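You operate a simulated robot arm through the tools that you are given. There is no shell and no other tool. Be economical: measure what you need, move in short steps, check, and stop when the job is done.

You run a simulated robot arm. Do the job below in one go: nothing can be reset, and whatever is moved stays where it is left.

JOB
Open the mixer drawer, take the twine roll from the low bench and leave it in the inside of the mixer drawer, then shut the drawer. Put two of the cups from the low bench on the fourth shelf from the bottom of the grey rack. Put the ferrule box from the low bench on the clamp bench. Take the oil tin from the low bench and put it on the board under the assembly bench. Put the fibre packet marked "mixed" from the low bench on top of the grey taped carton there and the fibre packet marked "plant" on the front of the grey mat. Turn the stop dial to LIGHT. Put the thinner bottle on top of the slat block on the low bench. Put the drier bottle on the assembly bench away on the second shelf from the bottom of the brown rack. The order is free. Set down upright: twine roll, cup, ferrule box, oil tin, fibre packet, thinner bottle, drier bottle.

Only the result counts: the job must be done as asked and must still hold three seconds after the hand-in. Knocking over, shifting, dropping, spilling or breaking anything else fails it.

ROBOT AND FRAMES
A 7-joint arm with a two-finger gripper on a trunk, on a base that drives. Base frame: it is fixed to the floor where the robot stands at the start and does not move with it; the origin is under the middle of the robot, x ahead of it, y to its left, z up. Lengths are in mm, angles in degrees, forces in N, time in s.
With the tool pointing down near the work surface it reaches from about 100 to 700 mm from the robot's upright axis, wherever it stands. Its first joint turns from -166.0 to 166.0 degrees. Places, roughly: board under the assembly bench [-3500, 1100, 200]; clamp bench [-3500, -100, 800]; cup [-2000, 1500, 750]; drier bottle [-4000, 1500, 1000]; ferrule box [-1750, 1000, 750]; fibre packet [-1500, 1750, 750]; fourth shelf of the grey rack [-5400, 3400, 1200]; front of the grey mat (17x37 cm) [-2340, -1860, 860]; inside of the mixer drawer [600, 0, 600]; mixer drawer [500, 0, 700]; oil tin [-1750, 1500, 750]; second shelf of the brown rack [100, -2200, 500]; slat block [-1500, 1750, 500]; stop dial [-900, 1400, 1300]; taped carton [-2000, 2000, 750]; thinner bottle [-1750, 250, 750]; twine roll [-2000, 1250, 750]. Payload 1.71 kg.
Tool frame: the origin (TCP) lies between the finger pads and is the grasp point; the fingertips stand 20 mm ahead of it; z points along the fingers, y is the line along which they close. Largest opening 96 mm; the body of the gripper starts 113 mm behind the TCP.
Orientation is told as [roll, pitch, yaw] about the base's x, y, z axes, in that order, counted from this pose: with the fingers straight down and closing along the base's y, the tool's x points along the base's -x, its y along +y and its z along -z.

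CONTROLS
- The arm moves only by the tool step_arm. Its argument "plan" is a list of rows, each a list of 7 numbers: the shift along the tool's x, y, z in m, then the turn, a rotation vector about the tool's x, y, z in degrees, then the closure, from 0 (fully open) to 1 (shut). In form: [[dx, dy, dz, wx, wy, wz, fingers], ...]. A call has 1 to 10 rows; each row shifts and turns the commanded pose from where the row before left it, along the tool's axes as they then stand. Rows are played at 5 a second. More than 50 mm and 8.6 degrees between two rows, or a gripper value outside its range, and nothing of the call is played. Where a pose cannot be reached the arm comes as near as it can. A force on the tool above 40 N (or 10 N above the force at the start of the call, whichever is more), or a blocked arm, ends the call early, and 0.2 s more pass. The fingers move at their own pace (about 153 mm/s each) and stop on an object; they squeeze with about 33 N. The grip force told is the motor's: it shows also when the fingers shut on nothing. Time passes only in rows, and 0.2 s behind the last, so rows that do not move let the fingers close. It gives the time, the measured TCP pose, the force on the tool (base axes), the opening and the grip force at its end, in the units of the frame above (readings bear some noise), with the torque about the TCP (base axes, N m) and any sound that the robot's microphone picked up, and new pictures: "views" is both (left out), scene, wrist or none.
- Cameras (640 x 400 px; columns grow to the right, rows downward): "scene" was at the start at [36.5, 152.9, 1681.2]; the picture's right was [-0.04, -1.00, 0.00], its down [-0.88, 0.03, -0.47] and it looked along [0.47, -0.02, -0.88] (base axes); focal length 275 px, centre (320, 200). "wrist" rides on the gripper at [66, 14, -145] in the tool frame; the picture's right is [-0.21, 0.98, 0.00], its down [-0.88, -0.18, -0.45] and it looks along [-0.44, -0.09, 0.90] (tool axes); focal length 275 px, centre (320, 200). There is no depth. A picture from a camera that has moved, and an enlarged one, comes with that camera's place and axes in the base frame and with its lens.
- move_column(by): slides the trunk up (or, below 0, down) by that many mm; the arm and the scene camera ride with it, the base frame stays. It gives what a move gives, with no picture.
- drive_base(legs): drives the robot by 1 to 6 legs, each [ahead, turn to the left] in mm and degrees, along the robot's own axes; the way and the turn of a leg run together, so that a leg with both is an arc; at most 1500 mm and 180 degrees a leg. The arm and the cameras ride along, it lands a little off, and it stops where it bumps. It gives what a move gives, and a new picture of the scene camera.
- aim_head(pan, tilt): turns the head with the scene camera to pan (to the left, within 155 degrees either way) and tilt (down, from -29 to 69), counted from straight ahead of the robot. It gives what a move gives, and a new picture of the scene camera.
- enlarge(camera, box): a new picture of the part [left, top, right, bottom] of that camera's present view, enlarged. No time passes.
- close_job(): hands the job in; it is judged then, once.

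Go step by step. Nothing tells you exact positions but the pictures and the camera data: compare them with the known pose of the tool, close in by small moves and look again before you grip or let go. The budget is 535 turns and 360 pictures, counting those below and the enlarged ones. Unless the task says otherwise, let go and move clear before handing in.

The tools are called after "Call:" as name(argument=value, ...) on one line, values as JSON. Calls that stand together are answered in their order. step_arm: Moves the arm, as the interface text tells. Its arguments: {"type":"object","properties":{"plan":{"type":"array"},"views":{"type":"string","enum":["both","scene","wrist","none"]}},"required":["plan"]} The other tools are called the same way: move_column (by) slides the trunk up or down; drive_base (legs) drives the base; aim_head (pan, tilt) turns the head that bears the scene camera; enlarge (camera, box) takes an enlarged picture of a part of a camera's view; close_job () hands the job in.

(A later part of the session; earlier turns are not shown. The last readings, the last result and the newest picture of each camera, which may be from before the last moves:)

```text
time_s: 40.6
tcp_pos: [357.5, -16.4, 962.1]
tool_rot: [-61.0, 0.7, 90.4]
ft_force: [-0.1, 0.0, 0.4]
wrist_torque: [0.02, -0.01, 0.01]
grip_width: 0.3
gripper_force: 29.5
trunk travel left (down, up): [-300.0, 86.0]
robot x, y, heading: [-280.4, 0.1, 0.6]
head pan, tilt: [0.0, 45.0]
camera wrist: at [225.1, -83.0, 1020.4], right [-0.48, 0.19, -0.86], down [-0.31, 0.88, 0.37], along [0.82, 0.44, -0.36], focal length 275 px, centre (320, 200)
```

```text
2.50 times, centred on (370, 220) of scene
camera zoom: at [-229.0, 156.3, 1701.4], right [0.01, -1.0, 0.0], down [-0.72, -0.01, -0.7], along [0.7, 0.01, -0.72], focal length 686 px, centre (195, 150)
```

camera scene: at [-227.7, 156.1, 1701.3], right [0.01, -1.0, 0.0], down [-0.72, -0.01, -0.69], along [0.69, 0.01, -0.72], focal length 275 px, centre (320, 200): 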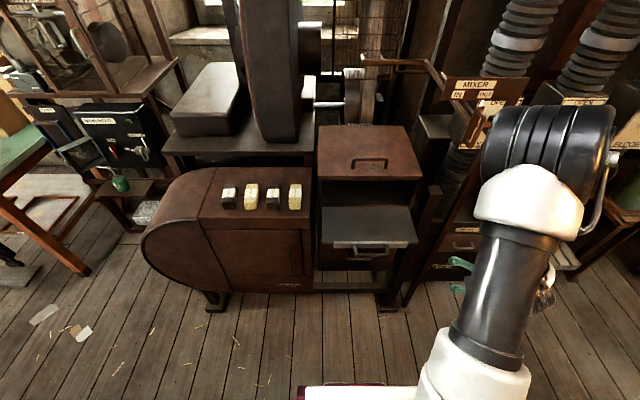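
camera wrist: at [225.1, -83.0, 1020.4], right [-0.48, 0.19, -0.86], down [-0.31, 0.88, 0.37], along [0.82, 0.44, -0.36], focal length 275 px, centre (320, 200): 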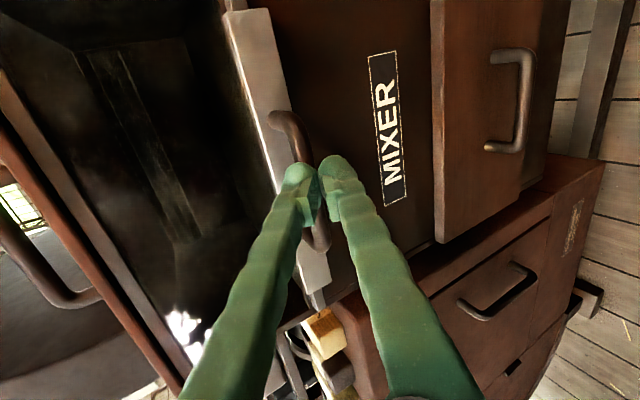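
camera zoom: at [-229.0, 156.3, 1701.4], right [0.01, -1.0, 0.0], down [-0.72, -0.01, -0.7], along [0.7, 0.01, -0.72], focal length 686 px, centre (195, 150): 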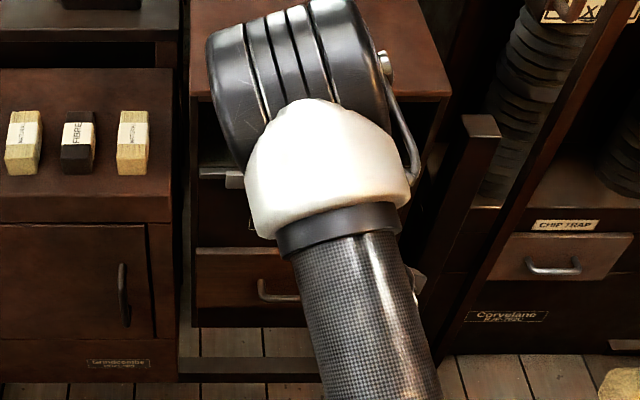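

The tray travels with the fingers. I'll push on in small steps until it seats.

Call:
step_arm(plan=[[0, -0.0048, 0.0088, 0, 0, 0, 1], [0, -0.0048, 0.0088, 0, 0, 0, 1], [0, 0, 0, 0, 0, 0, 1]], views="wrist")

```text
time_s: 41.2
tcp_pos: [359.8, -16.6, 965.7]
tool_rot: [-61.1, 0.8, 90.4]
ft_force: [-0.6, 0.1, 0.6]
wrist_torque: [0.0, 0.0, -0.02]
grip_width: 0.2
gripper_force: 29.7
trunk travel left (down, up): [-300.0, 86.0]
robot x, y, heading: [-280.2, 2.4, 1.0]
head pan, tilt: [0.0, 45.0]
stopped in row 3: the force on the tool passed its limit at 42 N (the readings are from after the stop); the commanded pose is now the measured one
camera wrist: at [227.1, -82.9, 1025.0], right [-0.48, 0.19, -0.86], down [-0.31, 0.88, 0.36], along [0.82, 0.44, -0.36], focal length 275 px, centre (320, 200)
```

wrist: 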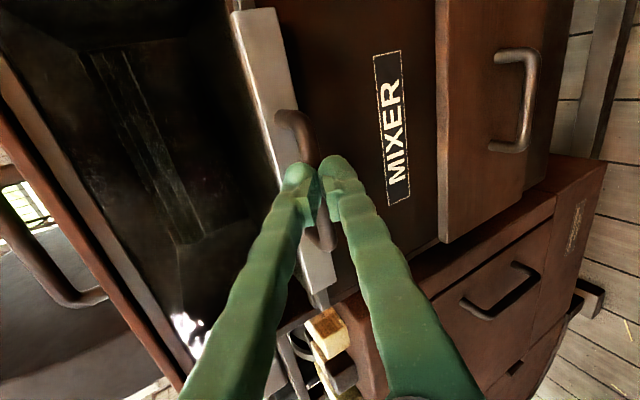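

The tray is seated at its stop. I'll retreat, and next is the lower drawer handle.

Call:
step_arm(plan=[[0, 0.0145, -0.0263, 0, 0, 0, 1], [0, 0.0145, -0.0263, 0, 0, 0, 0.3], [0, 0.0145, -0.0263, 0, 0, 0, 0.3], [0, 0.044, 0, 0, 0, 0, 0.3], [0, 0.044, 0, 0, 0, 0, 0.3], [0, 0.03, 0, 0, 0, 0, 0.3]], views="both")

```text
time_s: 42.6
tcp_pos: [214.8, -18.9, 863.5]
tool_rot: [-61.1, 0.8, 90.5]
ft_force: [0.5, 0.4, -0.3]
wrist_torque: [0.03, 0.01, -0.01]
grip_width: 67.1
gripper_force: 0.1
trunk travel left (down, up): [-300.0, 86.0]
robot x, y, heading: [-282.5, 2.4, 1.1]
head pan, tilt: [0.0, 45.0]
camera scene: at [-228.4, 156.5, 1701.3], right [0.01, -1.0, 0.0], down [-0.72, -0.01, -0.69], along [0.69, 0.01, -0.72], focal length 275 px, centre (320, 200)
camera wrist: at [81.2, -85.1, 922.3], right [-0.47, 0.19, -0.86], down [-0.31, 0.88, 0.36], along [0.82, 0.44, -0.36], focal length 275 px, centre (320, 200)
```

scene: 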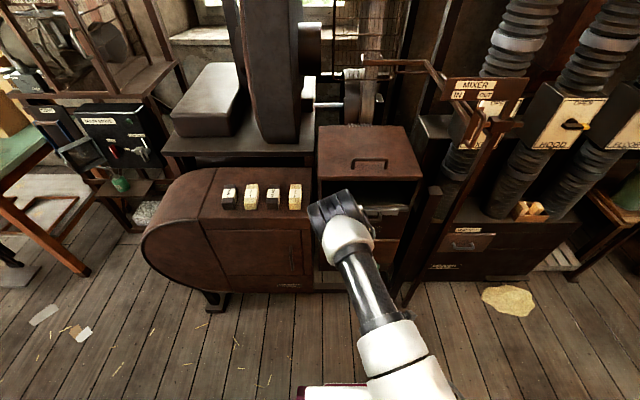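
wrist: 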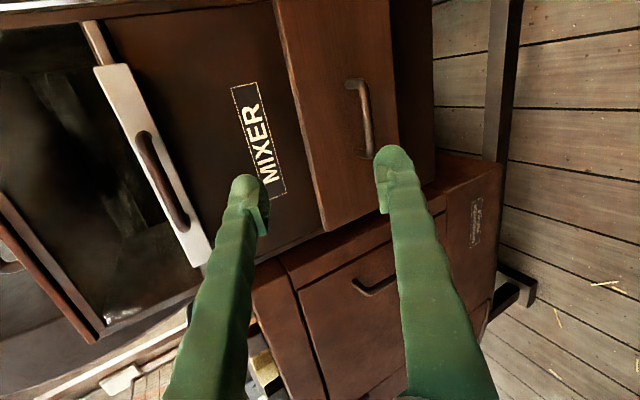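

The drawer handle works out at about (403, 0, 686). I'll lower the hand and level it in front of the handle.

Call:
step_arm(plan=[[-0.005, 0.032, 0.02, 0, 0, 0, 0.3], [-0.005, 0.032, 0.02, 0, 0, 0, 0.3], [-0.004, 0.032, 0.02, 0, 0, 0, 0.3], [0, 0, 0, 6, 0, 0, 0.3], [0, 0, 0, 6, 0, 0, 0.3], [0, 0, 0, 0, 0, 0, 0.3]], views="wrist")

```text
time_s: 44.0
tcp_pos: [217.8, -5.9, 750.4]
tool_rot: [-73.2, 0.7, 90.5]
ft_force: [0.4, 0.0, -0.1]
wrist_torque: [0.02, -0.02, -0.01]
grip_width: 67.4
gripper_force: 0.2
trunk travel left (down, up): [-300.0, 86.0]
robot x, y, heading: [-280.7, -3.6, 0.5]
head pan, tilt: [0.0, 45.0]
camera wrist: at [76.9, -72.8, 780.0], right [-0.29, 0.19, -0.94], down [-0.38, 0.88, 0.29], along [0.88, 0.44, -0.18], focal length 275 px, centre (320, 200)
```

wrist: 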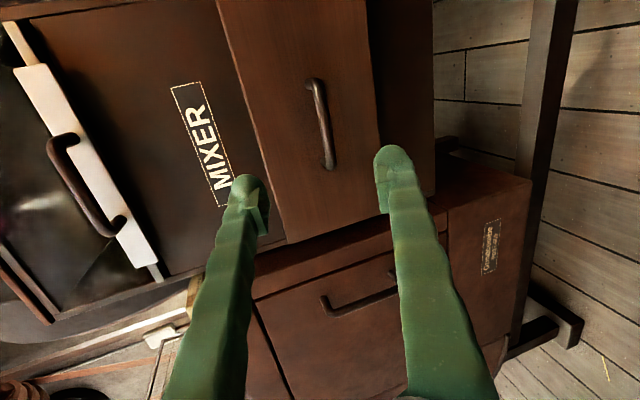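

The bar refines to about (396, -5, 693), right along the tool axis. I'll advance 150 mm.

Call:
step_arm(plan=[[0, 0.001, 0.04, 0, 0, 0, 0.3], [0, 0.001, 0.04, 0, 0, 0, 0.3], [0, 0.001, 0.04, 0, 0, 0, 0.3], [0, 0, 0.03, 0, 0, 0, 0.3], [0, 0, 0, 0, 0, 0, 0.3]], views="wrist")

```text
time_s: 45.2
tcp_pos: [359.1, -7.6, 705.5]
tool_rot: [-73.0, 0.8, 90.5]
ft_force: [-0.1, -0.3, -0.1]
wrist_torque: [0.0, -0.04, 0.0]
grip_width: 67.4
gripper_force: 0.0
trunk travel left (down, up): [-300.0, 86.0]
robot x, y, heading: [-281.5, 0.6, 0.8]
head pan, tilt: [0.0, 45.0]
camera wrist: at [217.9, -74.1, 734.0], right [-0.29, 0.19, -0.94], down [-0.38, 0.88, 0.29], along [0.88, 0.44, -0.18], focal length 275 px, centre (320, 200)
```

wrist: 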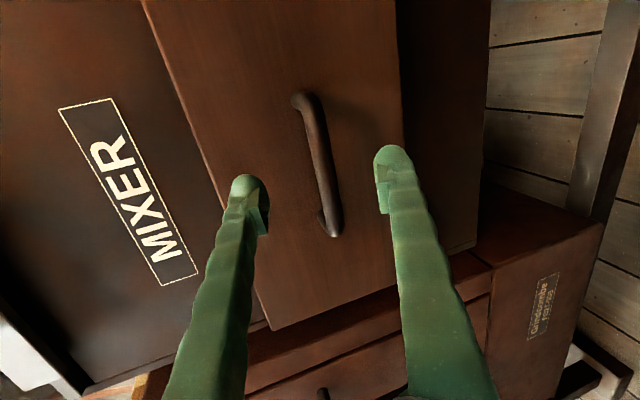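

Call:
step_arm(plan=[[0, 0.001, 0.032, 0, 0, 0, 0.3], [0, 0, 0, 0, 0, 0, 0.6], [0, 0, 0, 0, 0, 0, 1], [0, 0, 0, 0, 0, 0, 1], [0, 0, 0, 0, 0, 0, 1]], views="wrist")

```text
time_s: 46.4
tcp_pos: [389.0, -6.4, 691.6]
tool_rot: [-72.9, 0.8, 90.5]
ft_force: [-1.3, 0.0, -9.7]
wrist_torque: [0.15, 0.08, -0.01]
grip_width: 10.2
gripper_force: 35.8
trunk travel left (down, up): [-300.0, 86.0]
robot x, y, heading: [-277.2, -1.9, 0.7]
head pan, tilt: [0.0, 45.0]
camera wrist: at [247.6, -74.3, 722.3], right [-0.29, 0.19, -0.94], down [-0.38, 0.88, 0.29], along [0.88, 0.44, -0.18], focal length 275 px, centre (320, 200)
```

wrist: 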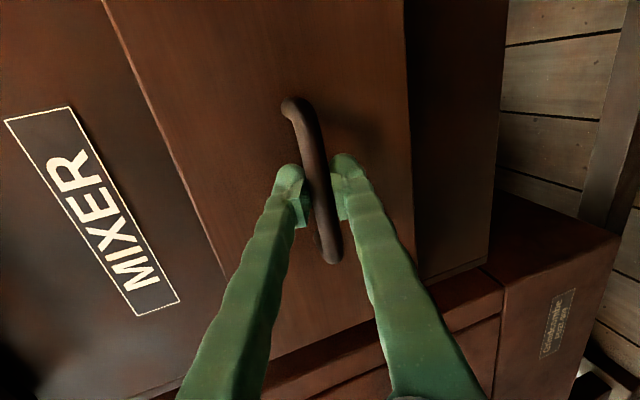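

It's gripped. I'll pull it open.

Call:
step_arm(plan=[[0, 0.008, -0.0191, 0, 0, 0, 1], [0, 0.0062, -0.0191, 0, 0, 0, 1], [0, 0.0062, -0.0191, 0, 0, 0, 1], [0, 0.0062, -0.0191, 0, 0, 0, 1]], views="wrist")

```text
time_s: 47.4
tcp_pos: [310.4, -7.9, 692.0]
tool_rot: [-73.3, 0.9, 90.4]
ft_force: [-0.6, -11.1, 6.1]
wrist_torque: [-0.01, -0.08, -0.05]
grip_width: 10.2
gripper_force: 35.3
trunk travel left (down, up): [-300.0, 86.0]
robot x, y, heading: [-283.1, -0.9, 0.5]
head pan, tilt: [0.0, 45.0]
camera wrist: at [167.7, -74.8, 721.4], right [-0.28, 0.19, -0.94], down [-0.38, 0.88, 0.29], along [0.88, 0.44, -0.18], focal length 275 px, centre (320, 200)
```

wrist: 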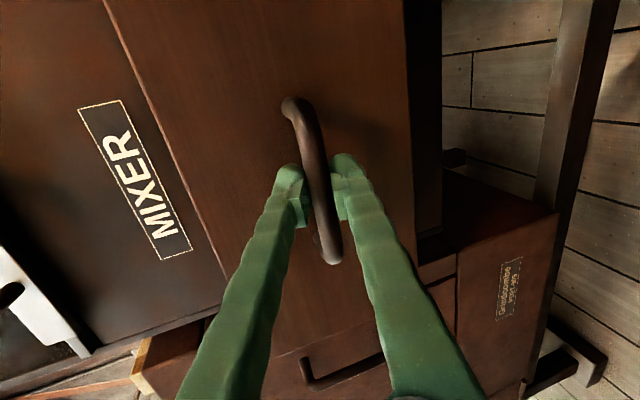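

Smooth so far. I'll keep pulling.

Call:
step_arm(plan=[[0, 0.0058, -0.0191, 0, 0, 0, 1], [0, 0.0058, -0.0191, 0, 0, 0, 1], [0, 0.0058, -0.0191, 0, 0, 0, 1], [0, 0.0058, -0.0191, 0, 0, 0, 1]], views="none")

Call:
step_arm(plan=[[0, 0.0058, -0.0191, 0, 0, 0, 1], [0, 0.0058, -0.0191, 0, 0, 0, 1], [0, 0.0058, -0.0191, 0, 0, 0, 1]], views="both")

```text
time_s: 48.4
tcp_pos: [230.3, -10.2, 692.7]
tool_rot: [-73.3, 0.8, 90.4]
ft_force: [-0.1, -19.1, 17.2]
wrist_torque: [-0.09, -0.15, -0.18]
grip_width: 10.0
gripper_force: 35.1
trunk travel left (down, up): [-300.0, 86.0]
robot x, y, heading: [-278.3, 0.8, 0.3]
head pan, tilt: [0.0, 45.0]
```

```text
time_s: 49.2
tcp_pos: [169.4, -9.5, 692.4]
tool_rot: [-73.3, 0.9, 90.3]
ft_force: [-0.2, -20.4, 26.4]
wrist_torque: [0.1, -0.19, -0.09]
grip_width: 10.1
gripper_force: 34.9
trunk travel left (down, up): [-300.0, 86.0]
robot x, y, heading: [-282.7, 1.8, 0.9]
head pan, tilt: [0.0, 45.0]
camera scene: at [-231.0, 154.5, 1701.7], right [0.01, -1.0, 0.0], down [-0.72, -0.01, -0.7], along [0.7, 0.01, -0.72], focal length 275 px, centre (320, 200)
camera wrist: at [26.9, -76.1, 721.0], right [-0.28, 0.19, -0.94], down [-0.38, 0.88, 0.29], along [0.88, 0.44, -0.18], focal length 275 px, centre (320, 200)
```

scene: 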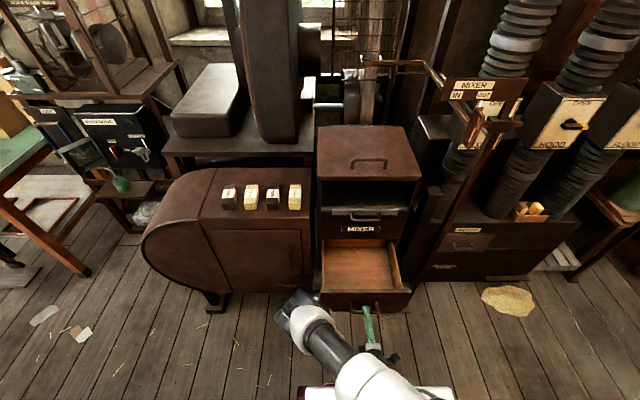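
wrist: 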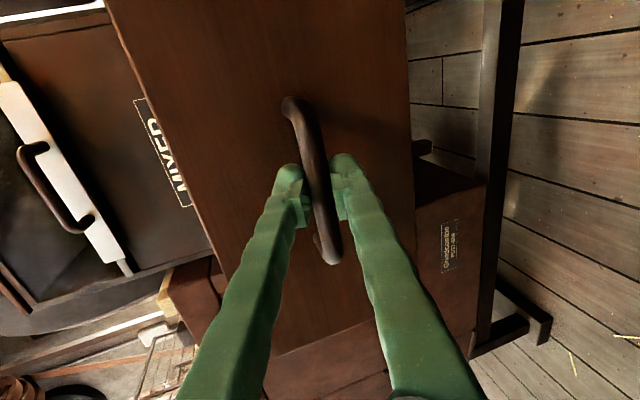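

The drawer is open about 220 mm with its empty inside visible. I'll release and back the hand off.

Call:
step_arm(plan=[[0, 0.003, 0, 0, 0, 0, 0.5], [0, 0, 0, 0, 0, 0, 0.3], [0, 0, -0.03, 0, 0, 0, 0.3], [0, 0, -0.03, 0, 0, 0, 0.3]], views="wrist")

```text
time_s: 50.4
tcp_pos: [148.0, 5.8, 733.4]
tool_rot: [-80.0, -0.2, 92.9]
ft_force: [0.4, -0.2, 0.4]
wrist_torque: [0.0, -0.02, -0.02]
grip_width: 67.0
gripper_force: 0.2
trunk travel left (down, up): [-300.0, 86.0]
robot x, y, heading: [-280.0, 3.5, 0.7]
head pan, tilt: [0.0, 45.0]
stopped in row 4: the arm was blocked; the commanded pose is now the measured one
camera wrist: at [5.0, -66.5, 744.3], right [-0.18, 0.2, -0.96], down [-0.45, 0.85, 0.26], along [0.88, 0.48, -0.06], focal length 275 px, centre (320, 200)
```

wrist: 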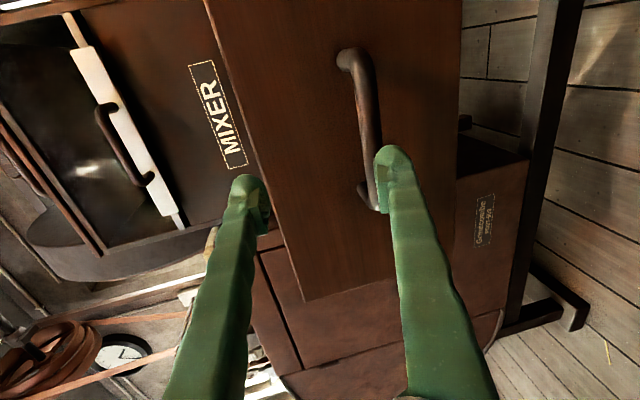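

The hand rose to bar level. I'll lift it clear and tilt it back toward vertical.

Call:
step_arm(plan=[[0, -0.03, 0, 0, 0, 0, 0.3], [0, -0.04, 0, 0, 0, 0, 0.3], [0, -0.04, 0, -8, 0, 0, 0.3], [0, -0.03, 0, -8, 0, 0, 0.3], [0, -0.03, 0, -8, 0, 0, 0.3], [0, -0.03, 0, -8, 0, 0, 0.3]], views="both")

```text
time_s: 51.8
tcp_pos: [197.2, 1.2, 912.4]
tool_rot: [-46.1, 0.1, 92.1]
ft_force: [-0.2, -0.2, -0.1]
wrist_torque: [0.05, -0.01, -0.02]
grip_width: 67.1
gripper_force: 0.0
trunk travel left (down, up): [-300.0, 86.0]
robot x, y, heading: [-275.3, 0.3, 0.5]
head pan, tilt: [0.0, 45.0]
camera scene: at [-229.2, 155.3, 1701.6], right [0.01, -1.0, 0.0], down [-0.72, -0.01, -0.7], along [0.7, 0.01, -0.72], focal length 275 px, centre (320, 200)
camera wrist: at [86.1, -67.7, 1003.1], right [-0.68, 0.18, -0.71], down [-0.22, 0.87, 0.44], along [0.69, 0.46, -0.56], focal length 275 px, centre (320, 200)
```

scene: 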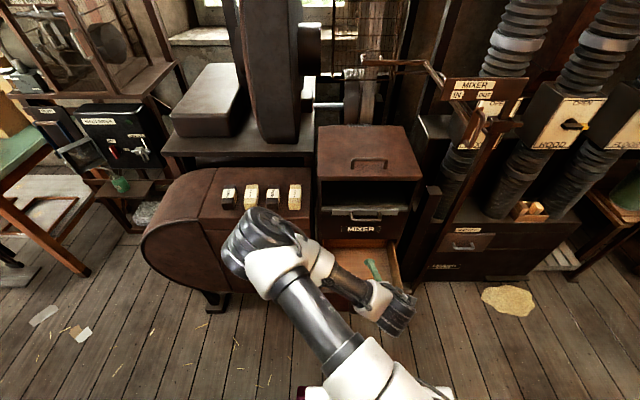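
wrist: 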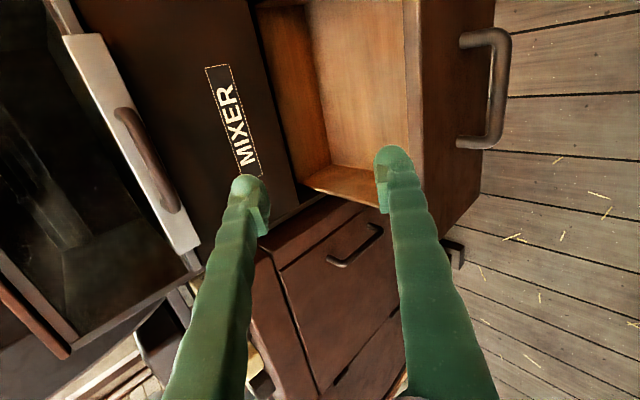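

The drawer inside is clear. I'll bring the tool back to vertical with neutral yaw for travel.

Call:
step_arm(plan=[[0, 0, -0.02, -8.5, 0, 0, 0], [0, 0, -0.02, -8.5, 0, 0, 0], [0, 0, -0.02, -8.5, 0, 0, 0], [0, 0, -0.02, -8.5, 0, 0, 0], [0, 0, -0.02, -8.5, 0, 0, 0], [0, 0, 0, -3.6, 0, 0, 0], [0, 0, 0, 0, 0, 8.5, 0], [0, 0, 0, 0, 0, 8.5, 0], [0, 0, 0, 0, 0, 8.5, 0], [0, 0, 0, 0, 0, 8.5, 0]], views="none")

Call:
step_arm(plan=[[0, 0, 0, 0, 0, 8.5, 0], [0, 0, 0, 0, 0, 8.5, 0], [0, 0, 0, 0, 0, 8.5, 0], [0, 0, 0, 0, 0, 8.5, 0], [0, 0, 0, 0, 0, 8.5, 0], [0, 0, 0, 0, 0, 8.5, 0], [0, 0, 0, 0, 0, 7, 0]], views="both")

```text
time_s: 54.0
tcp_pos: [149.5, 3.4, 993.9]
tool_rot: [0.0, 0.0, 58.0]
ft_force: [0.3, 0.3, -1.1]
wrist_torque: [-0.01, -0.03, 0.02]
grip_width: 95.7
gripper_force: 0.1
out of reach, approached as far as the arm can: row 4
trunk travel left (down, up): [-300.0, 86.0]
robot x, y, heading: [-280.5, 1.9, 0.9]
head pan, tilt: [0.0, 45.0]
```

```text
time_s: 55.6
tcp_pos: [149.8, 3.7, 993.7]
tool_rot: [0.2, 0.0, -0.1]
ft_force: [-1.1, -0.7, 0.6]
wrist_torque: [0.01, -0.01, 0.03]
grip_width: 96.0
gripper_force: 0.0
trunk travel left (down, up): [-300.0, 86.0]
robot x, y, heading: [-281.1, -0.6, 0.5]
head pan, tilt: [0.0, 45.0]
camera scene: at [-228.7, 156.3, 1701.4], right [0.01, -1.0, 0.0], down [-0.72, -0.01, -0.7], along [0.7, 0.01, -0.72], focal length 275 px, centre (320, 200)
camera wrist: at [83.5, 17.4, 1138.7], right [0.21, 0.98, 0.0], down [0.88, -0.19, 0.44], along [0.43, -0.09, -0.9], focal length 275 px, centre (320, 200)
```

scene: 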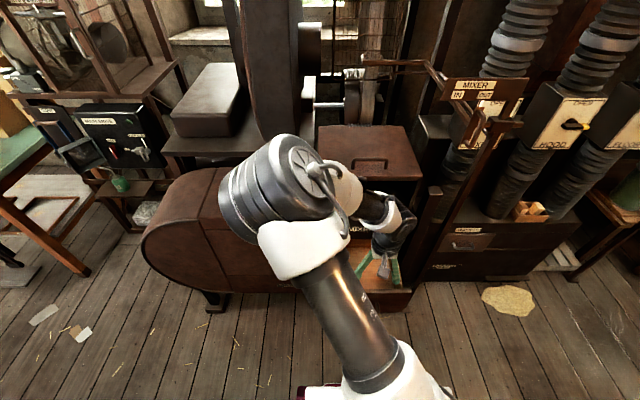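
wrist: 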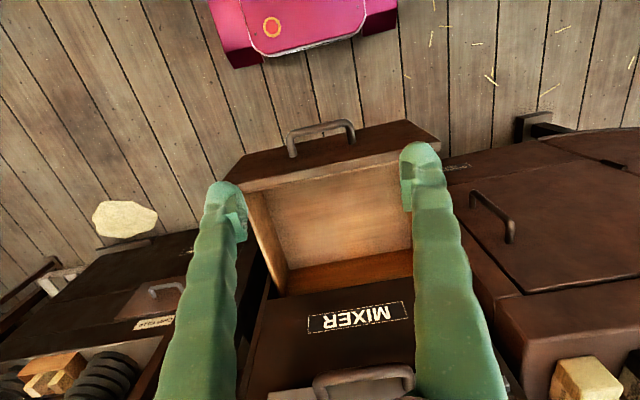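

The drawer stays open for the twine. I'll move into the aisle, turn left and drive toward the benches.

Call:
drive_base(legs=[[130, 0], [0, 90], [1300, 0]])

Call:
aim_head(pan=60, tilt=25)

Call:
aim_head(pan=110, tilt=30)

```text
time_s: 68.0
tcp_pos: [-216.1, 1702.2, 992.8]
tool_rot: [0.0, 0.0, 91.9]
ft_force: [-0.5, 0.8, 0.3]
wrist_torque: [0.0, -0.05, 0.0]
grip_width: 96.1
gripper_force: 0.0
trunk travel left (down, up): [-300.0, 86.0]
robot x, y, heading: [-194.6, 1271.3, 92.5]
head pan, tilt: [0.0, 45.0]
camera scene: at [-352.5, 1319.1, 1701.4], right [1.0, 0.04, 0.0], down [0.03, -0.72, -0.69], along [-0.03, 0.69, -0.72], focal length 275 px, centre (320, 200)
```

scene: 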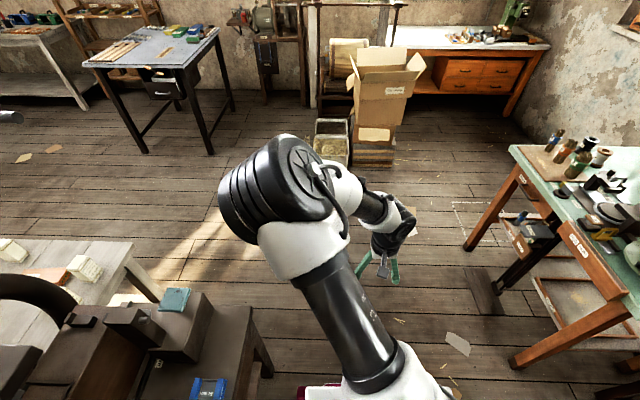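

```text
time_s: 69.3
tcp_pos: [-215.0, 1686.5, 999.9]
tool_rot: [0.1, -0.8, 91.8]
ft_force: [-0.5, 0.1, 0.7]
wrist_torque: [-0.01, 0.02, -0.01]
grip_width: 96.0
gripper_force: 0.0
trunk travel left (down, up): [-300.0, 86.0]
robot x, y, heading: [-198.1, 1273.5, 92.4]
head pan, tilt: [60.0, 25.0]
camera scene: at [-430.5, 1280.8, 1732.5], right [0.46, 0.89, -0.01], down [0.38, -0.21, -0.9], along [-0.8, 0.41, -0.43], focal length 275 px, centre (320, 200)
```

scene: 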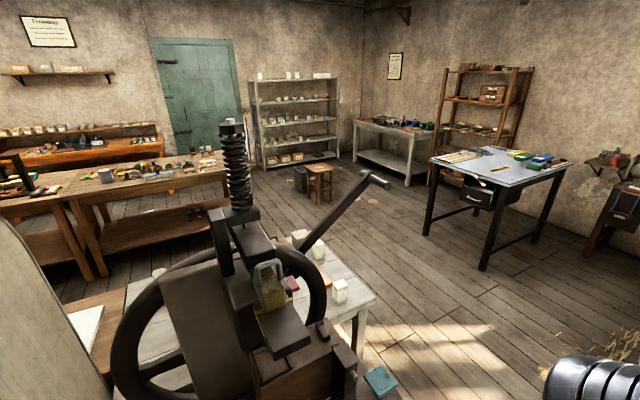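

```text
time_s: 70.5
tcp_pos: [-215.3, 1688.3, 1000.9]
tool_rot: [0.1, -0.7, 91.8]
ft_force: [0.1, 0.6, -0.4]
wrist_torque: [0.03, -0.03, 0.01]
grip_width: 96.1
gripper_force: 0.2
trunk travel left (down, up): [-300.0, 86.0]
robot x, y, heading: [-196.4, 1275.7, 92.5]
head pan, tilt: [110.0, 30.0]
camera scene: at [-432.6, 1203.4, 1725.9], right [-0.38, 0.92, -0.02], down [0.46, 0.18, -0.87], along [-0.8, -0.34, -0.49], focal length 275 px, centre (320, 200)
```

scene: 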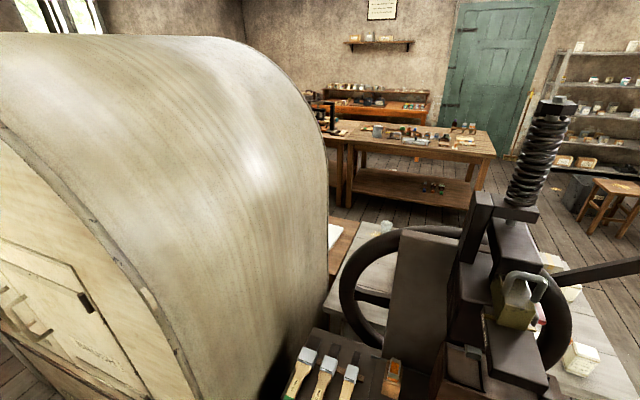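

The press stands on the near table, and the pale grey table behind it is the low bench. I'll drive around its north end and look down on it.

Call:
drive_base(legs=[[0, -2.5], [1230, 0], [0, 90], [900, 0]])

Call:
aim_head(pan=50, tilt=40)

```text
time_s: 86.8
tcp_pos: [-1521.4, 2514.1, 1000.0]
tool_rot: [0.1, -0.8, 179.2]
ft_force: [-0.2, -0.7, 0.0]
wrist_torque: [-0.01, -0.02, -0.04]
grip_width: 96.1
gripper_force: 0.0
trunk travel left (down, up): [-300.0, 86.0]
robot x, y, heading: [-1109.8, 2510.2, 179.8]
head pan, tilt: [110.0, 30.0]
camera scene: at [-1044.6, 2273.0, 1725.9], right [-0.94, -0.34, -0.02], down [-0.15, 0.47, -0.87], along [0.3, -0.82, -0.49], focal length 275 px, centre (320, 200)
```

scene: 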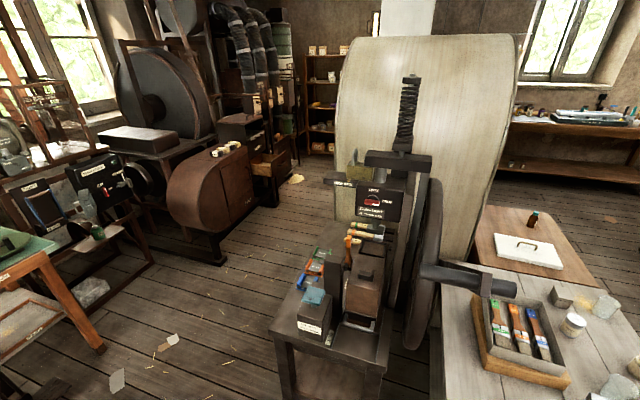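

```text
time_s: 88.1
tcp_pos: [-1506.4, 2514.2, 1006.6]
tool_rot: [0.2, -1.5, 179.1]
ft_force: [0.2, -0.3, 0.4]
wrist_torque: [-0.02, -0.04, 0.01]
grip_width: 96.0
gripper_force: 0.0
trunk travel left (down, up): [-300.0, 86.0]
robot x, y, heading: [-1105.4, 2512.4, 179.7]
head pan, tilt: [50.0, 40.0]
camera scene: at [-1129.3, 2293.2, 1709.1], right [-0.76, 0.65, -0.01], down [0.43, 0.49, -0.76], along [-0.48, -0.59, -0.65], focal length 275 px, centre (320, 200)
```

scene: 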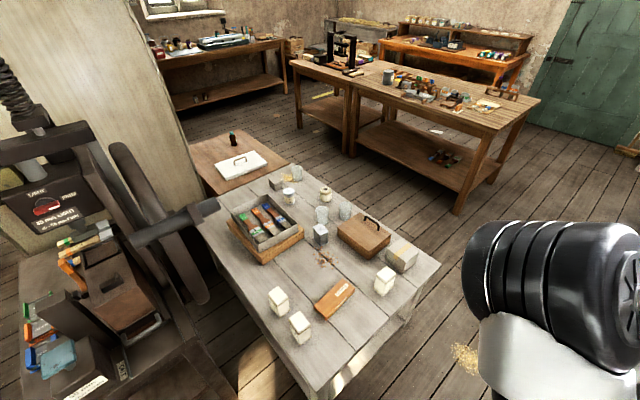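

The low bench is clearly in view, and the press dial faces this way. I'll enlarge both.

Call:
enlarge(camera="scene", box=[190, 120, 450, 390])

Call:
enlarge(camera="scene", box=[0, 150, 120, 250])

Call:
enlarge(camera="scene", box=[240, 150, 420, 280])

```text
1.48 times, centred on (320, 255) of scene
camera zoom: at [-1129.3, 2293.2, 1709.1], right [-0.76, 0.65, -0.01], down [0.43, 0.49, -0.76], along [-0.48, -0.59, -0.65], focal length 407 px, centre (320, 118)
```

zoom: 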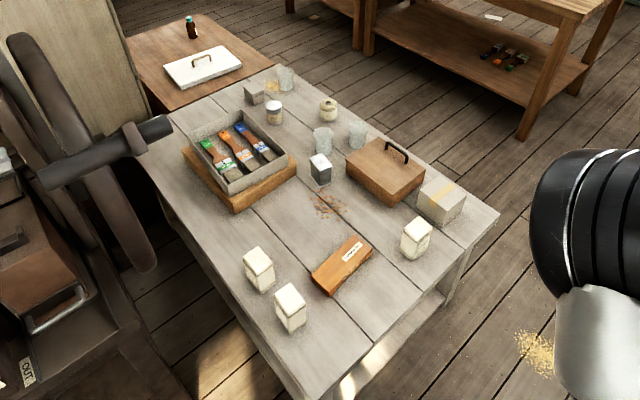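

```text
4.00 times, centred on (60, 200) of scene
camera zoom: at [-1129.3, 2293.2, 1709.1], right [-0.76, 0.65, -0.01], down [0.43, 0.49, -0.76], along [-0.48, -0.59, -0.65], focal length 1098 px, centre (1360, 200)
```

zoom: 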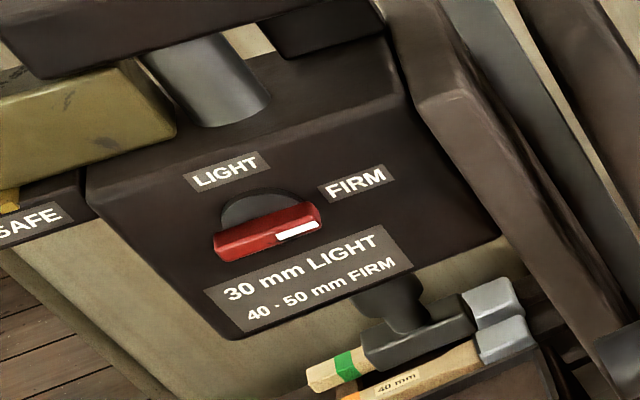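

```text
3.08 times, centred on (330, 215) of scene
camera zoom: at [-1129.3, 2293.2, 1709.1], right [-0.76, 0.65, -0.01], down [0.43, 0.49, -0.76], along [-0.48, -0.59, -0.65], focal length 845 px, centre (289, 154)
```

zoom: 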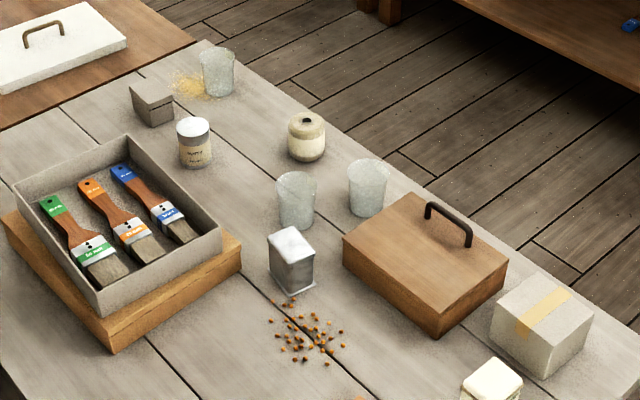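

The dial points at FIRM and must turn to LIGHT (up-left). It's closest, so I'll do it first and line up in front of it.

Call:
drive_base(legs=[[-185, 0], [0, 90], [180, 0]])

Call:
aim_head(pan=0, tilt=35)

```text
time_s: 95.4
tcp_pos: [-931.1, 1924.5, 1002.7]
tool_rot: [0.0, -1.2, -91.3]
ft_force: [-0.5, -0.7, -0.4]
wrist_torque: [0.02, -0.01, -0.01]
grip_width: 96.0
gripper_force: 0.1
trunk travel left (down, up): [-300.0, 86.0]
robot x, y, heading: [-925.1, 2330.7, -91.1]
head pan, tilt: [50.0, 40.0]
camera scene: at [-702.3, 2300.6, 1709.0], right [-0.66, -0.75, -0.01], down [-0.49, 0.44, -0.76], along [0.58, -0.49, -0.65], focal length 275 px, centre (320, 200)
```

scene: 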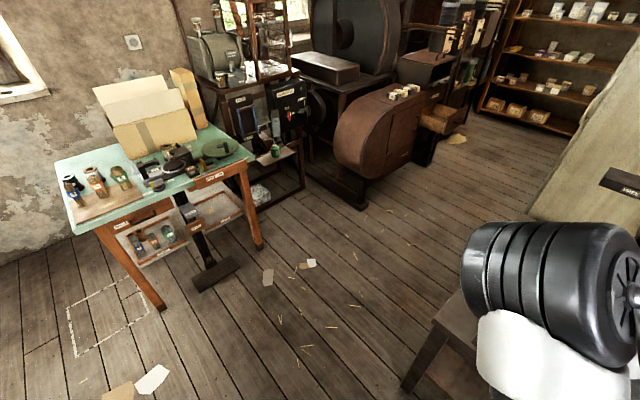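

```text
time_s: 96.6
tcp_pos: [-931.0, 1941.2, 1008.7]
tool_rot: [0.1, -2.1, -91.5]
ft_force: [-0.4, -0.1, -1.1]
wrist_torque: [-0.04, -0.01, 0.01]
grip_width: 96.1
gripper_force: 0.2
trunk travel left (down, up): [-300.0, 86.0]
robot x, y, heading: [-926.3, 2327.9, -91.0]
head pan, tilt: [0.0, 35.0]
camera scene: at [-768.6, 2271.6, 1716.1], right [-1.0, 0.02, 0.0], down [0.01, 0.59, -0.81], along [-0.01, -0.81, -0.59], focal length 275 px, centre (320, 200)
```

scene: 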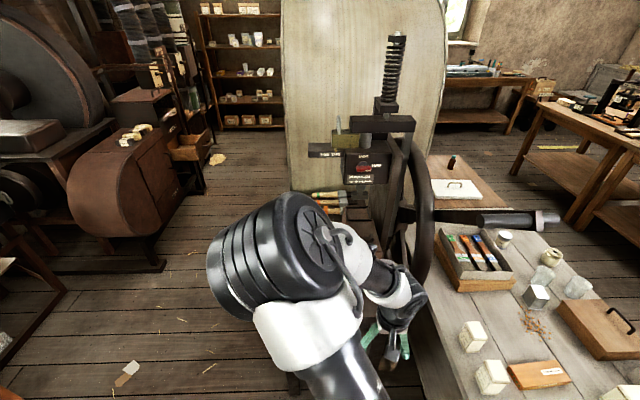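

The dial is triangulated at about (-926, 1431, 1243). Before driving in, I'll raise the hand, extend it and yaw it by -90°.

Call:
step_arm(plan=[[-0.04, 0, -0.02, 0, 0, 8.5, 0], [-0.033, -0.01, -0.03, 0, 0, 8.5, 0], [0, 0, -0.04, 0, 0, 8.5, 0], [0, 0, -0.04, 0, 0, 8.5, 0], [0, 0, -0.04, 0, 0, 8.5, 0], [0, 0, -0.04, 0, 0, 8.5, 0], [0, 0, -0.03, 0, 0, 8.5, 0], [0, 0, 0, 0, 0, 8.5, 0], [0, 0, 0, 0, 0, 8.5, 0], [0, 0, 0, 0, 0, 8.5, 0]], views="none")

Call:
step_arm(plan=[[0, 0.04, 0, 0, 0, 5, 0.3], [0, 0.04, 0, 0, 0, 0, 0.3], [0, 0, 0, -8.5, 0, 0, 0.3], [0, 0, 0, -8.5, 0, 0, 0.3], [0, 0, 0, -8.5, 0, 0, 0.3], [0, 0, 0, -8.5, 0, 0, 0.3], [0, 0, 0, -8.5, 0, 0, 0.3], [0, 0, 0, -8.5, 0, 0, 0.3], [0, 0, 0, -8.5, 0, 0, 0.3], [0, 0, 0, -8.5, 0, 0, 0.3]], views="both")

```text
time_s: 98.8
tcp_pos: [-1010.9, 1964.1, 1222.3]
tool_rot: [2.2, 0.1, -176.3]
ft_force: [0.0, 0.4, -0.5]
wrist_torque: [-0.04, -0.02, 0.03]
grip_width: 96.2
gripper_force: 0.1
out of reach, approached as far as the arm can: row 8, 9, 10
trunk travel left (down, up): [-300.0, 86.0]
robot x, y, heading: [-923.7, 2326.8, -91.0]
head pan, tilt: [0.0, 35.0]
```

```text
time_s: 101.0
tcp_pos: [-1116.5, 1887.5, 1274.0]
tool_rot: [70.3, 0.2, 178.5]
ft_force: [0.6, 0.3, -0.7]
wrist_torque: [0.0, 0.0, 0.0]
grip_width: 67.2
gripper_force: 0.0
out of reach, approached as far as the arm can: row 1, 2, 7, 8, 9, 10
trunk travel left (down, up): [-300.0, 86.0]
robot x, y, heading: [-924.4, 2330.6, -91.0]
head pan, tilt: [0.0, 35.0]
camera scene: at [-770.0, 2271.1, 1716.2], right [-1.0, 0.02, 0.0], down [0.01, 0.59, -0.81], along [-0.01, -0.81, -0.59], focal length 275 px, centre (320, 200)
camera wrist: at [-1047.2, 2017.0, 1335.7], right [-0.22, -0.32, 0.92], down [-0.86, 0.5, -0.03], along [-0.45, -0.8, -0.39], focal length 275 px, centre (320, 200)
```

scene: 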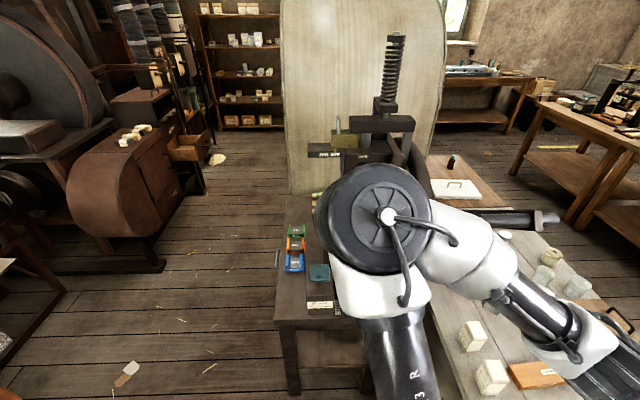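
wrist: 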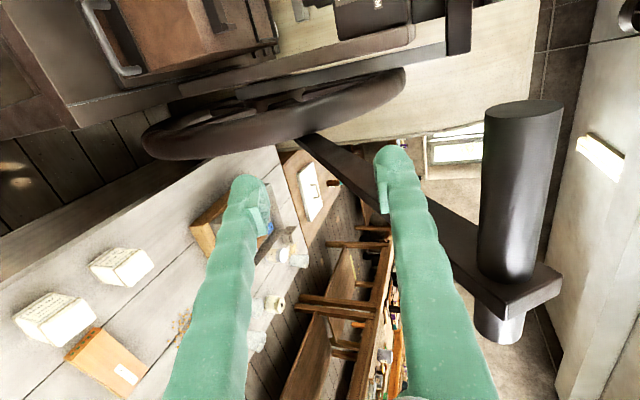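

At yaw -90 the arm drifted to the side near its inner limit. I'll try moving the TCP ahead and across to the robot's centreline.

Call:
step_arm(plan=[[0.03, 0.001, 0.03, 0, 0, 0, 0.3], [0.04, 0.001, 0.03, 0, 0, 0, 0.3], [0.04, 0.001, 0.03, 0, 0, 0, 0.3], [0.04, 0.002, 0.02, 0, 0, 0, 0.3], [0.04, 0.002, 0, -8, 0, 0, 0.3], [0, 0, 0, -8, 0, 0, 0.3], [0, 0, 0, -4, 0, 0, 0.3], [0, 0, 0, 0, 0, 0, 0.3]], views="both")

```text
time_s: 102.8
tcp_pos: [-926.7, 1756.3, 1249.8]
tool_rot: [90.9, 0.0, 178.7]
ft_force: [0.0, 0.3, -0.2]
wrist_torque: [-0.03, 0.01, 0.01]
grip_width: 67.4
gripper_force: 0.2
out of reach, approached as far as the arm can: row 5, 6
trunk travel left (down, up): [-300.0, 86.0]
robot x, y, heading: [-924.6, 2328.8, -91.0]
head pan, tilt: [0.0, 35.0]
camera scene: at [-769.6, 2271.2, 1716.2], right [-1.0, 0.02, 0.0], down [0.01, 0.59, -0.81], along [-0.01, -0.81, -0.59], focal length 275 px, centre (320, 200)
camera wrist: at [-858.5, 1898.7, 1261.7], right [-0.21, 0.02, 0.98], down [-0.87, 0.46, -0.19], along [-0.46, -0.89, -0.08], focal length 275 px, centre (320, 200)
```

scene: 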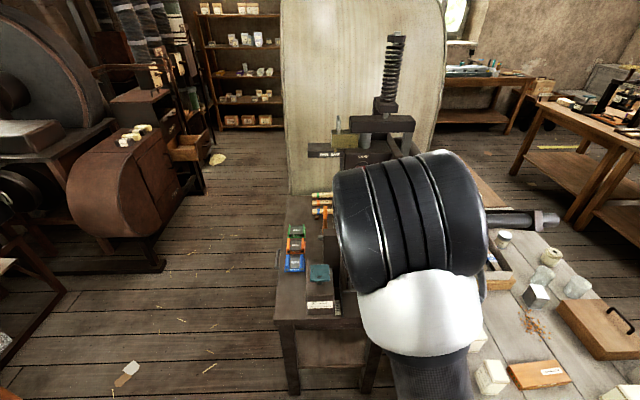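
wrist: 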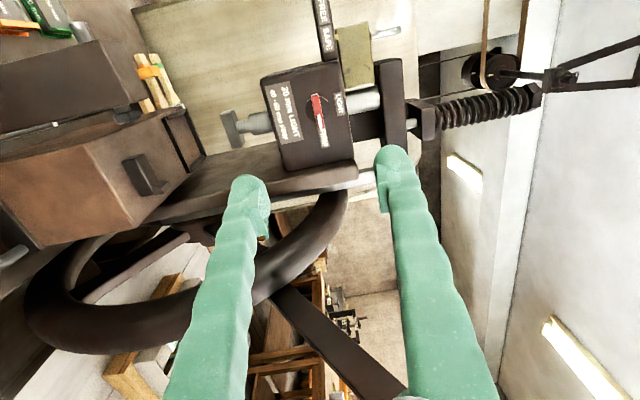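

The tool is now horizontal and lined up with the dial. I'll drive in 215 mm.

Call:
drive_base(legs=[[215, 0]])

Call:
step_arm(plan=[[0, 0, 0, 0, 0, 0, 0.3]], views="wrist")

Call:
enlarge(camera="wrist", box=[200, 40, 440, 220])

```text
time_s: 104.5
tcp_pos: [-930.1, 1542.9, 1251.3]
tool_rot: [91.1, 0.1, 178.7]
ft_force: [0.0, 0.6, -0.5]
wrist_torque: [0.03, 0.01, 0.01]
grip_width: 67.3
gripper_force: 0.1
trunk travel left (down, up): [-300.0, 86.0]
robot x, y, heading: [-930.7, 2114.1, -91.0]
head pan, tilt: [0.0, 35.0]
camera scene: at [-772.6, 2059.9, 1716.3], right [-1.0, 0.02, 0.0], down [0.01, 0.58, -0.81], along [-0.01, -0.81, -0.58], focal length 275 px, centre (320, 200)
```

scene: 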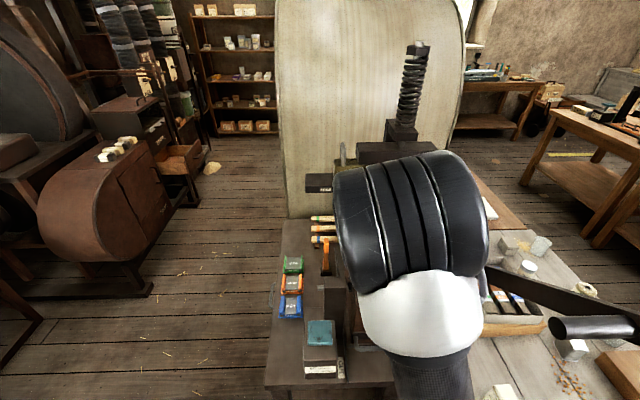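

```text
time_s: 104.9
tcp_pos: [-927.3, 1543.4, 1277.5]
tool_rot: [94.8, 0.2, 179.4]
ft_force: [0.4, 0.2, -0.6]
wrist_torque: [0.01, -0.03, -0.03]
grip_width: 67.2
gripper_force: 0.0
trunk travel left (down, up): [-300.0, 86.0]
robot x, y, heading: [-927.9, 2114.5, -91.0]
head pan, tilt: [0.0, 35.0]
camera wrist: at [-858.8, 1688.0, 1278.7], right [-0.21, 0.08, 0.97], down [-0.87, 0.44, -0.22], along [-0.44, -0.9, -0.02], focal length 275 px, centre (320, 200)
```

wrist: 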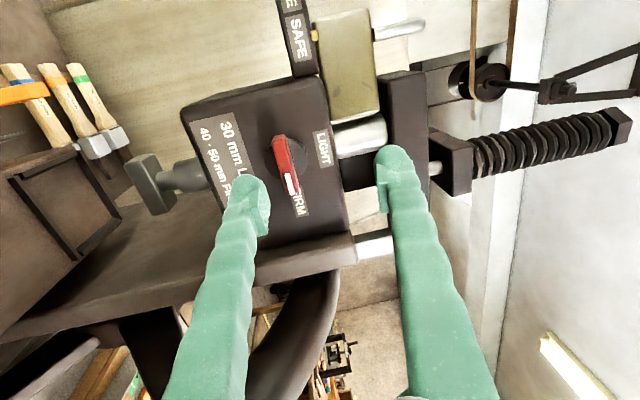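

```text
2.22 times, centred on (320, 130) of wrist
camera zoom: at [-858.8, 1688.0, 1278.7], right [-0.21, 0.08, 0.97], down [-0.87, 0.44, -0.22], along [-0.44, -0.9, -0.02], focal length 612 px, centre (320, 356)
```

zoom: 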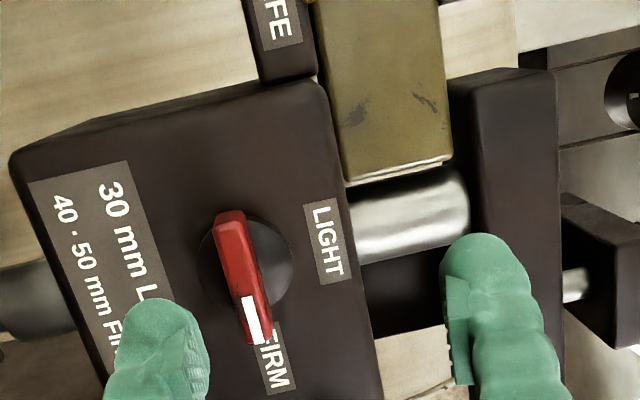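

The pointer is at FIRM and LIGHT is 90° counter-clockwise. The knob centre is at about (-930, 1440, 1252), so I'll align to it and approach partway.

Call:
step_arm(plan=[[0, -0.012, 0, 4.8, 0, 0, 0.45], [-0.002, -0.012, 0.02, 0, 0, 0, 0.5], [0, 0, 0.03, 0, 0, 0, 0.5], [0, 0, 0, 0, 0, 0, 0.5]], views="wrist")

Call:
enlarge(camera="wrist", box=[200, 40, 440, 220])

```text
time_s: 105.9
tcp_pos: [-933.2, 1497.6, 1234.1]
tool_rot: [86.9, 0.1, 178.7]
ft_force: [0.5, -0.2, -0.4]
wrist_torque: [-0.02, -0.01, 0.0]
grip_width: 47.9
gripper_force: 0.1
out of reach, approached as far as the arm can: row 1
trunk travel left (down, up): [-300.0, 86.0]
robot x, y, heading: [-930.1, 2115.1, -91.0]
head pan, tilt: [0.0, 35.0]
camera wrist: at [-864.0, 1639.8, 1256.2], right [-0.21, -0.05, 0.98], down [-0.87, 0.47, -0.16], along [-0.45, -0.88, -0.14], focal length 275 px, centre (320, 200)
```

wrist: 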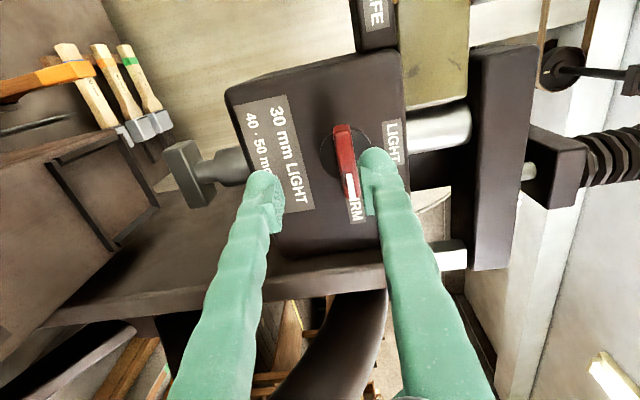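

```text
2.22 times, centred on (320, 130) of wrist
camera zoom: at [-864.0, 1639.8, 1256.2], right [-0.21, -0.05, 0.98], down [-0.87, 0.47, -0.16], along [-0.45, -0.88, -0.14], focal length 612 px, centre (320, 356)
```

zoom: 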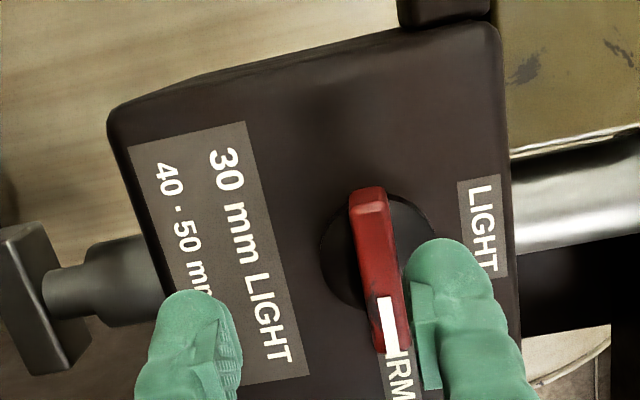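

The knob refines to about (-933, 1435, 1251). I'll raise the hand 17 mm, level it and go forward.

Call:
step_arm(plan=[[0, 0.017, 0, -3, 0, 0, 0.45], [0, 0, 0.02, 0, 0, 0, 0.45], [0, 0, 0, 0, 0, 0, 0.45]], views="wrist")

Call:
enlarge(camera="wrist", box=[200, 40, 440, 220])

```text
time_s: 106.7
tcp_pos: [-932.7, 1476.1, 1251.0]
tool_rot: [90.1, 0.2, 178.8]
ft_force: [0.0, 0.0, 0.2]
wrist_torque: [0.01, 0.01, 0.01]
grip_width: 52.9
gripper_force: 0.0
trunk travel left (down, up): [-300.0, 86.0]
robot x, y, heading: [-929.0, 2115.3, -90.9]
head pan, tilt: [0.0, 35.0]
camera wrist: at [-864.7, 1619.8, 1265.9], right [-0.21, 0.01, 0.98], down [-0.87, 0.46, -0.19], along [-0.45, -0.89, -0.09], focal length 275 px, centre (320, 200)
```

wrist: 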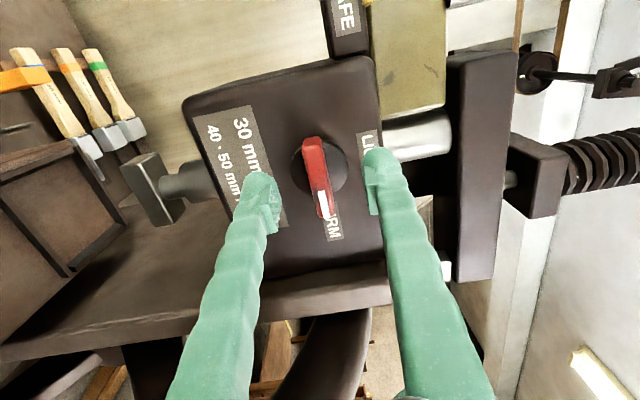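

```text
2.22 times, centred on (320, 130) of wrist
camera zoom: at [-864.7, 1619.8, 1265.9], right [-0.21, 0.01, 0.98], down [-0.87, 0.46, -0.19], along [-0.45, -0.89, -0.09], focal length 612 px, centre (320, 356)
```

zoom: 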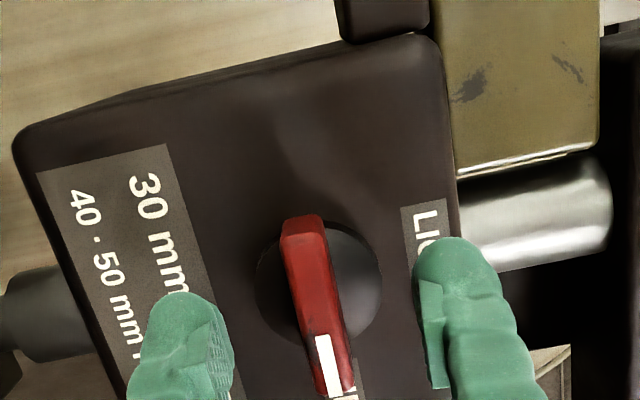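

It's well centred. I'll shift 5 mm, advance about 28 mm and close gently.

Call:
step_arm(plan=[[-0.005, 0, 0.014, 0, 0, 0, 0.45], [0, 0, 0.014, 0, 0, 0, 0.45], [0, 0, 0, 0, 0, 0, 0.45]], views="wrist")

Call:
enlarge(camera="wrist", box=[200, 80, 440, 260])

```text
time_s: 107.5
tcp_pos: [-940.9, 1453.6, 1252.2]
tool_rot: [89.8, 0.1, 178.6]
ft_force: [-1.6, 25.2, -11.9]
wrist_torque: [-0.14, 0.07, 0.07]
grip_width: 52.7
gripper_force: 0.1
trunk travel left (down, up): [-300.0, 86.0]
robot x, y, heading: [-927.9, 2114.0, -91.0]
head pan, tilt: [0.0, 35.0]
camera wrist: at [-871.1, 1597.0, 1265.7], right [-0.21, 0.0, 0.98], down [-0.87, 0.47, -0.18], along [-0.46, -0.89, -0.09], focal length 275 px, centre (320, 200)
```

wrist: 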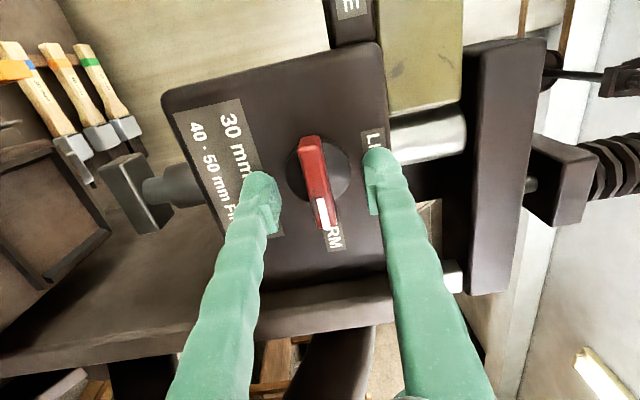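

```text
2.22 times, centred on (320, 170) of wrist
camera zoom: at [-871.1, 1597.0, 1265.7], right [-0.21, 0.0, 0.98], down [-0.87, 0.47, -0.18], along [-0.46, -0.89, -0.09], focal length 612 px, centre (320, 267)
```

zoom: 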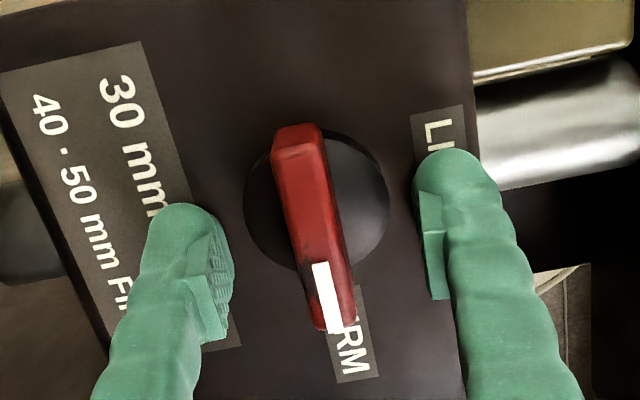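

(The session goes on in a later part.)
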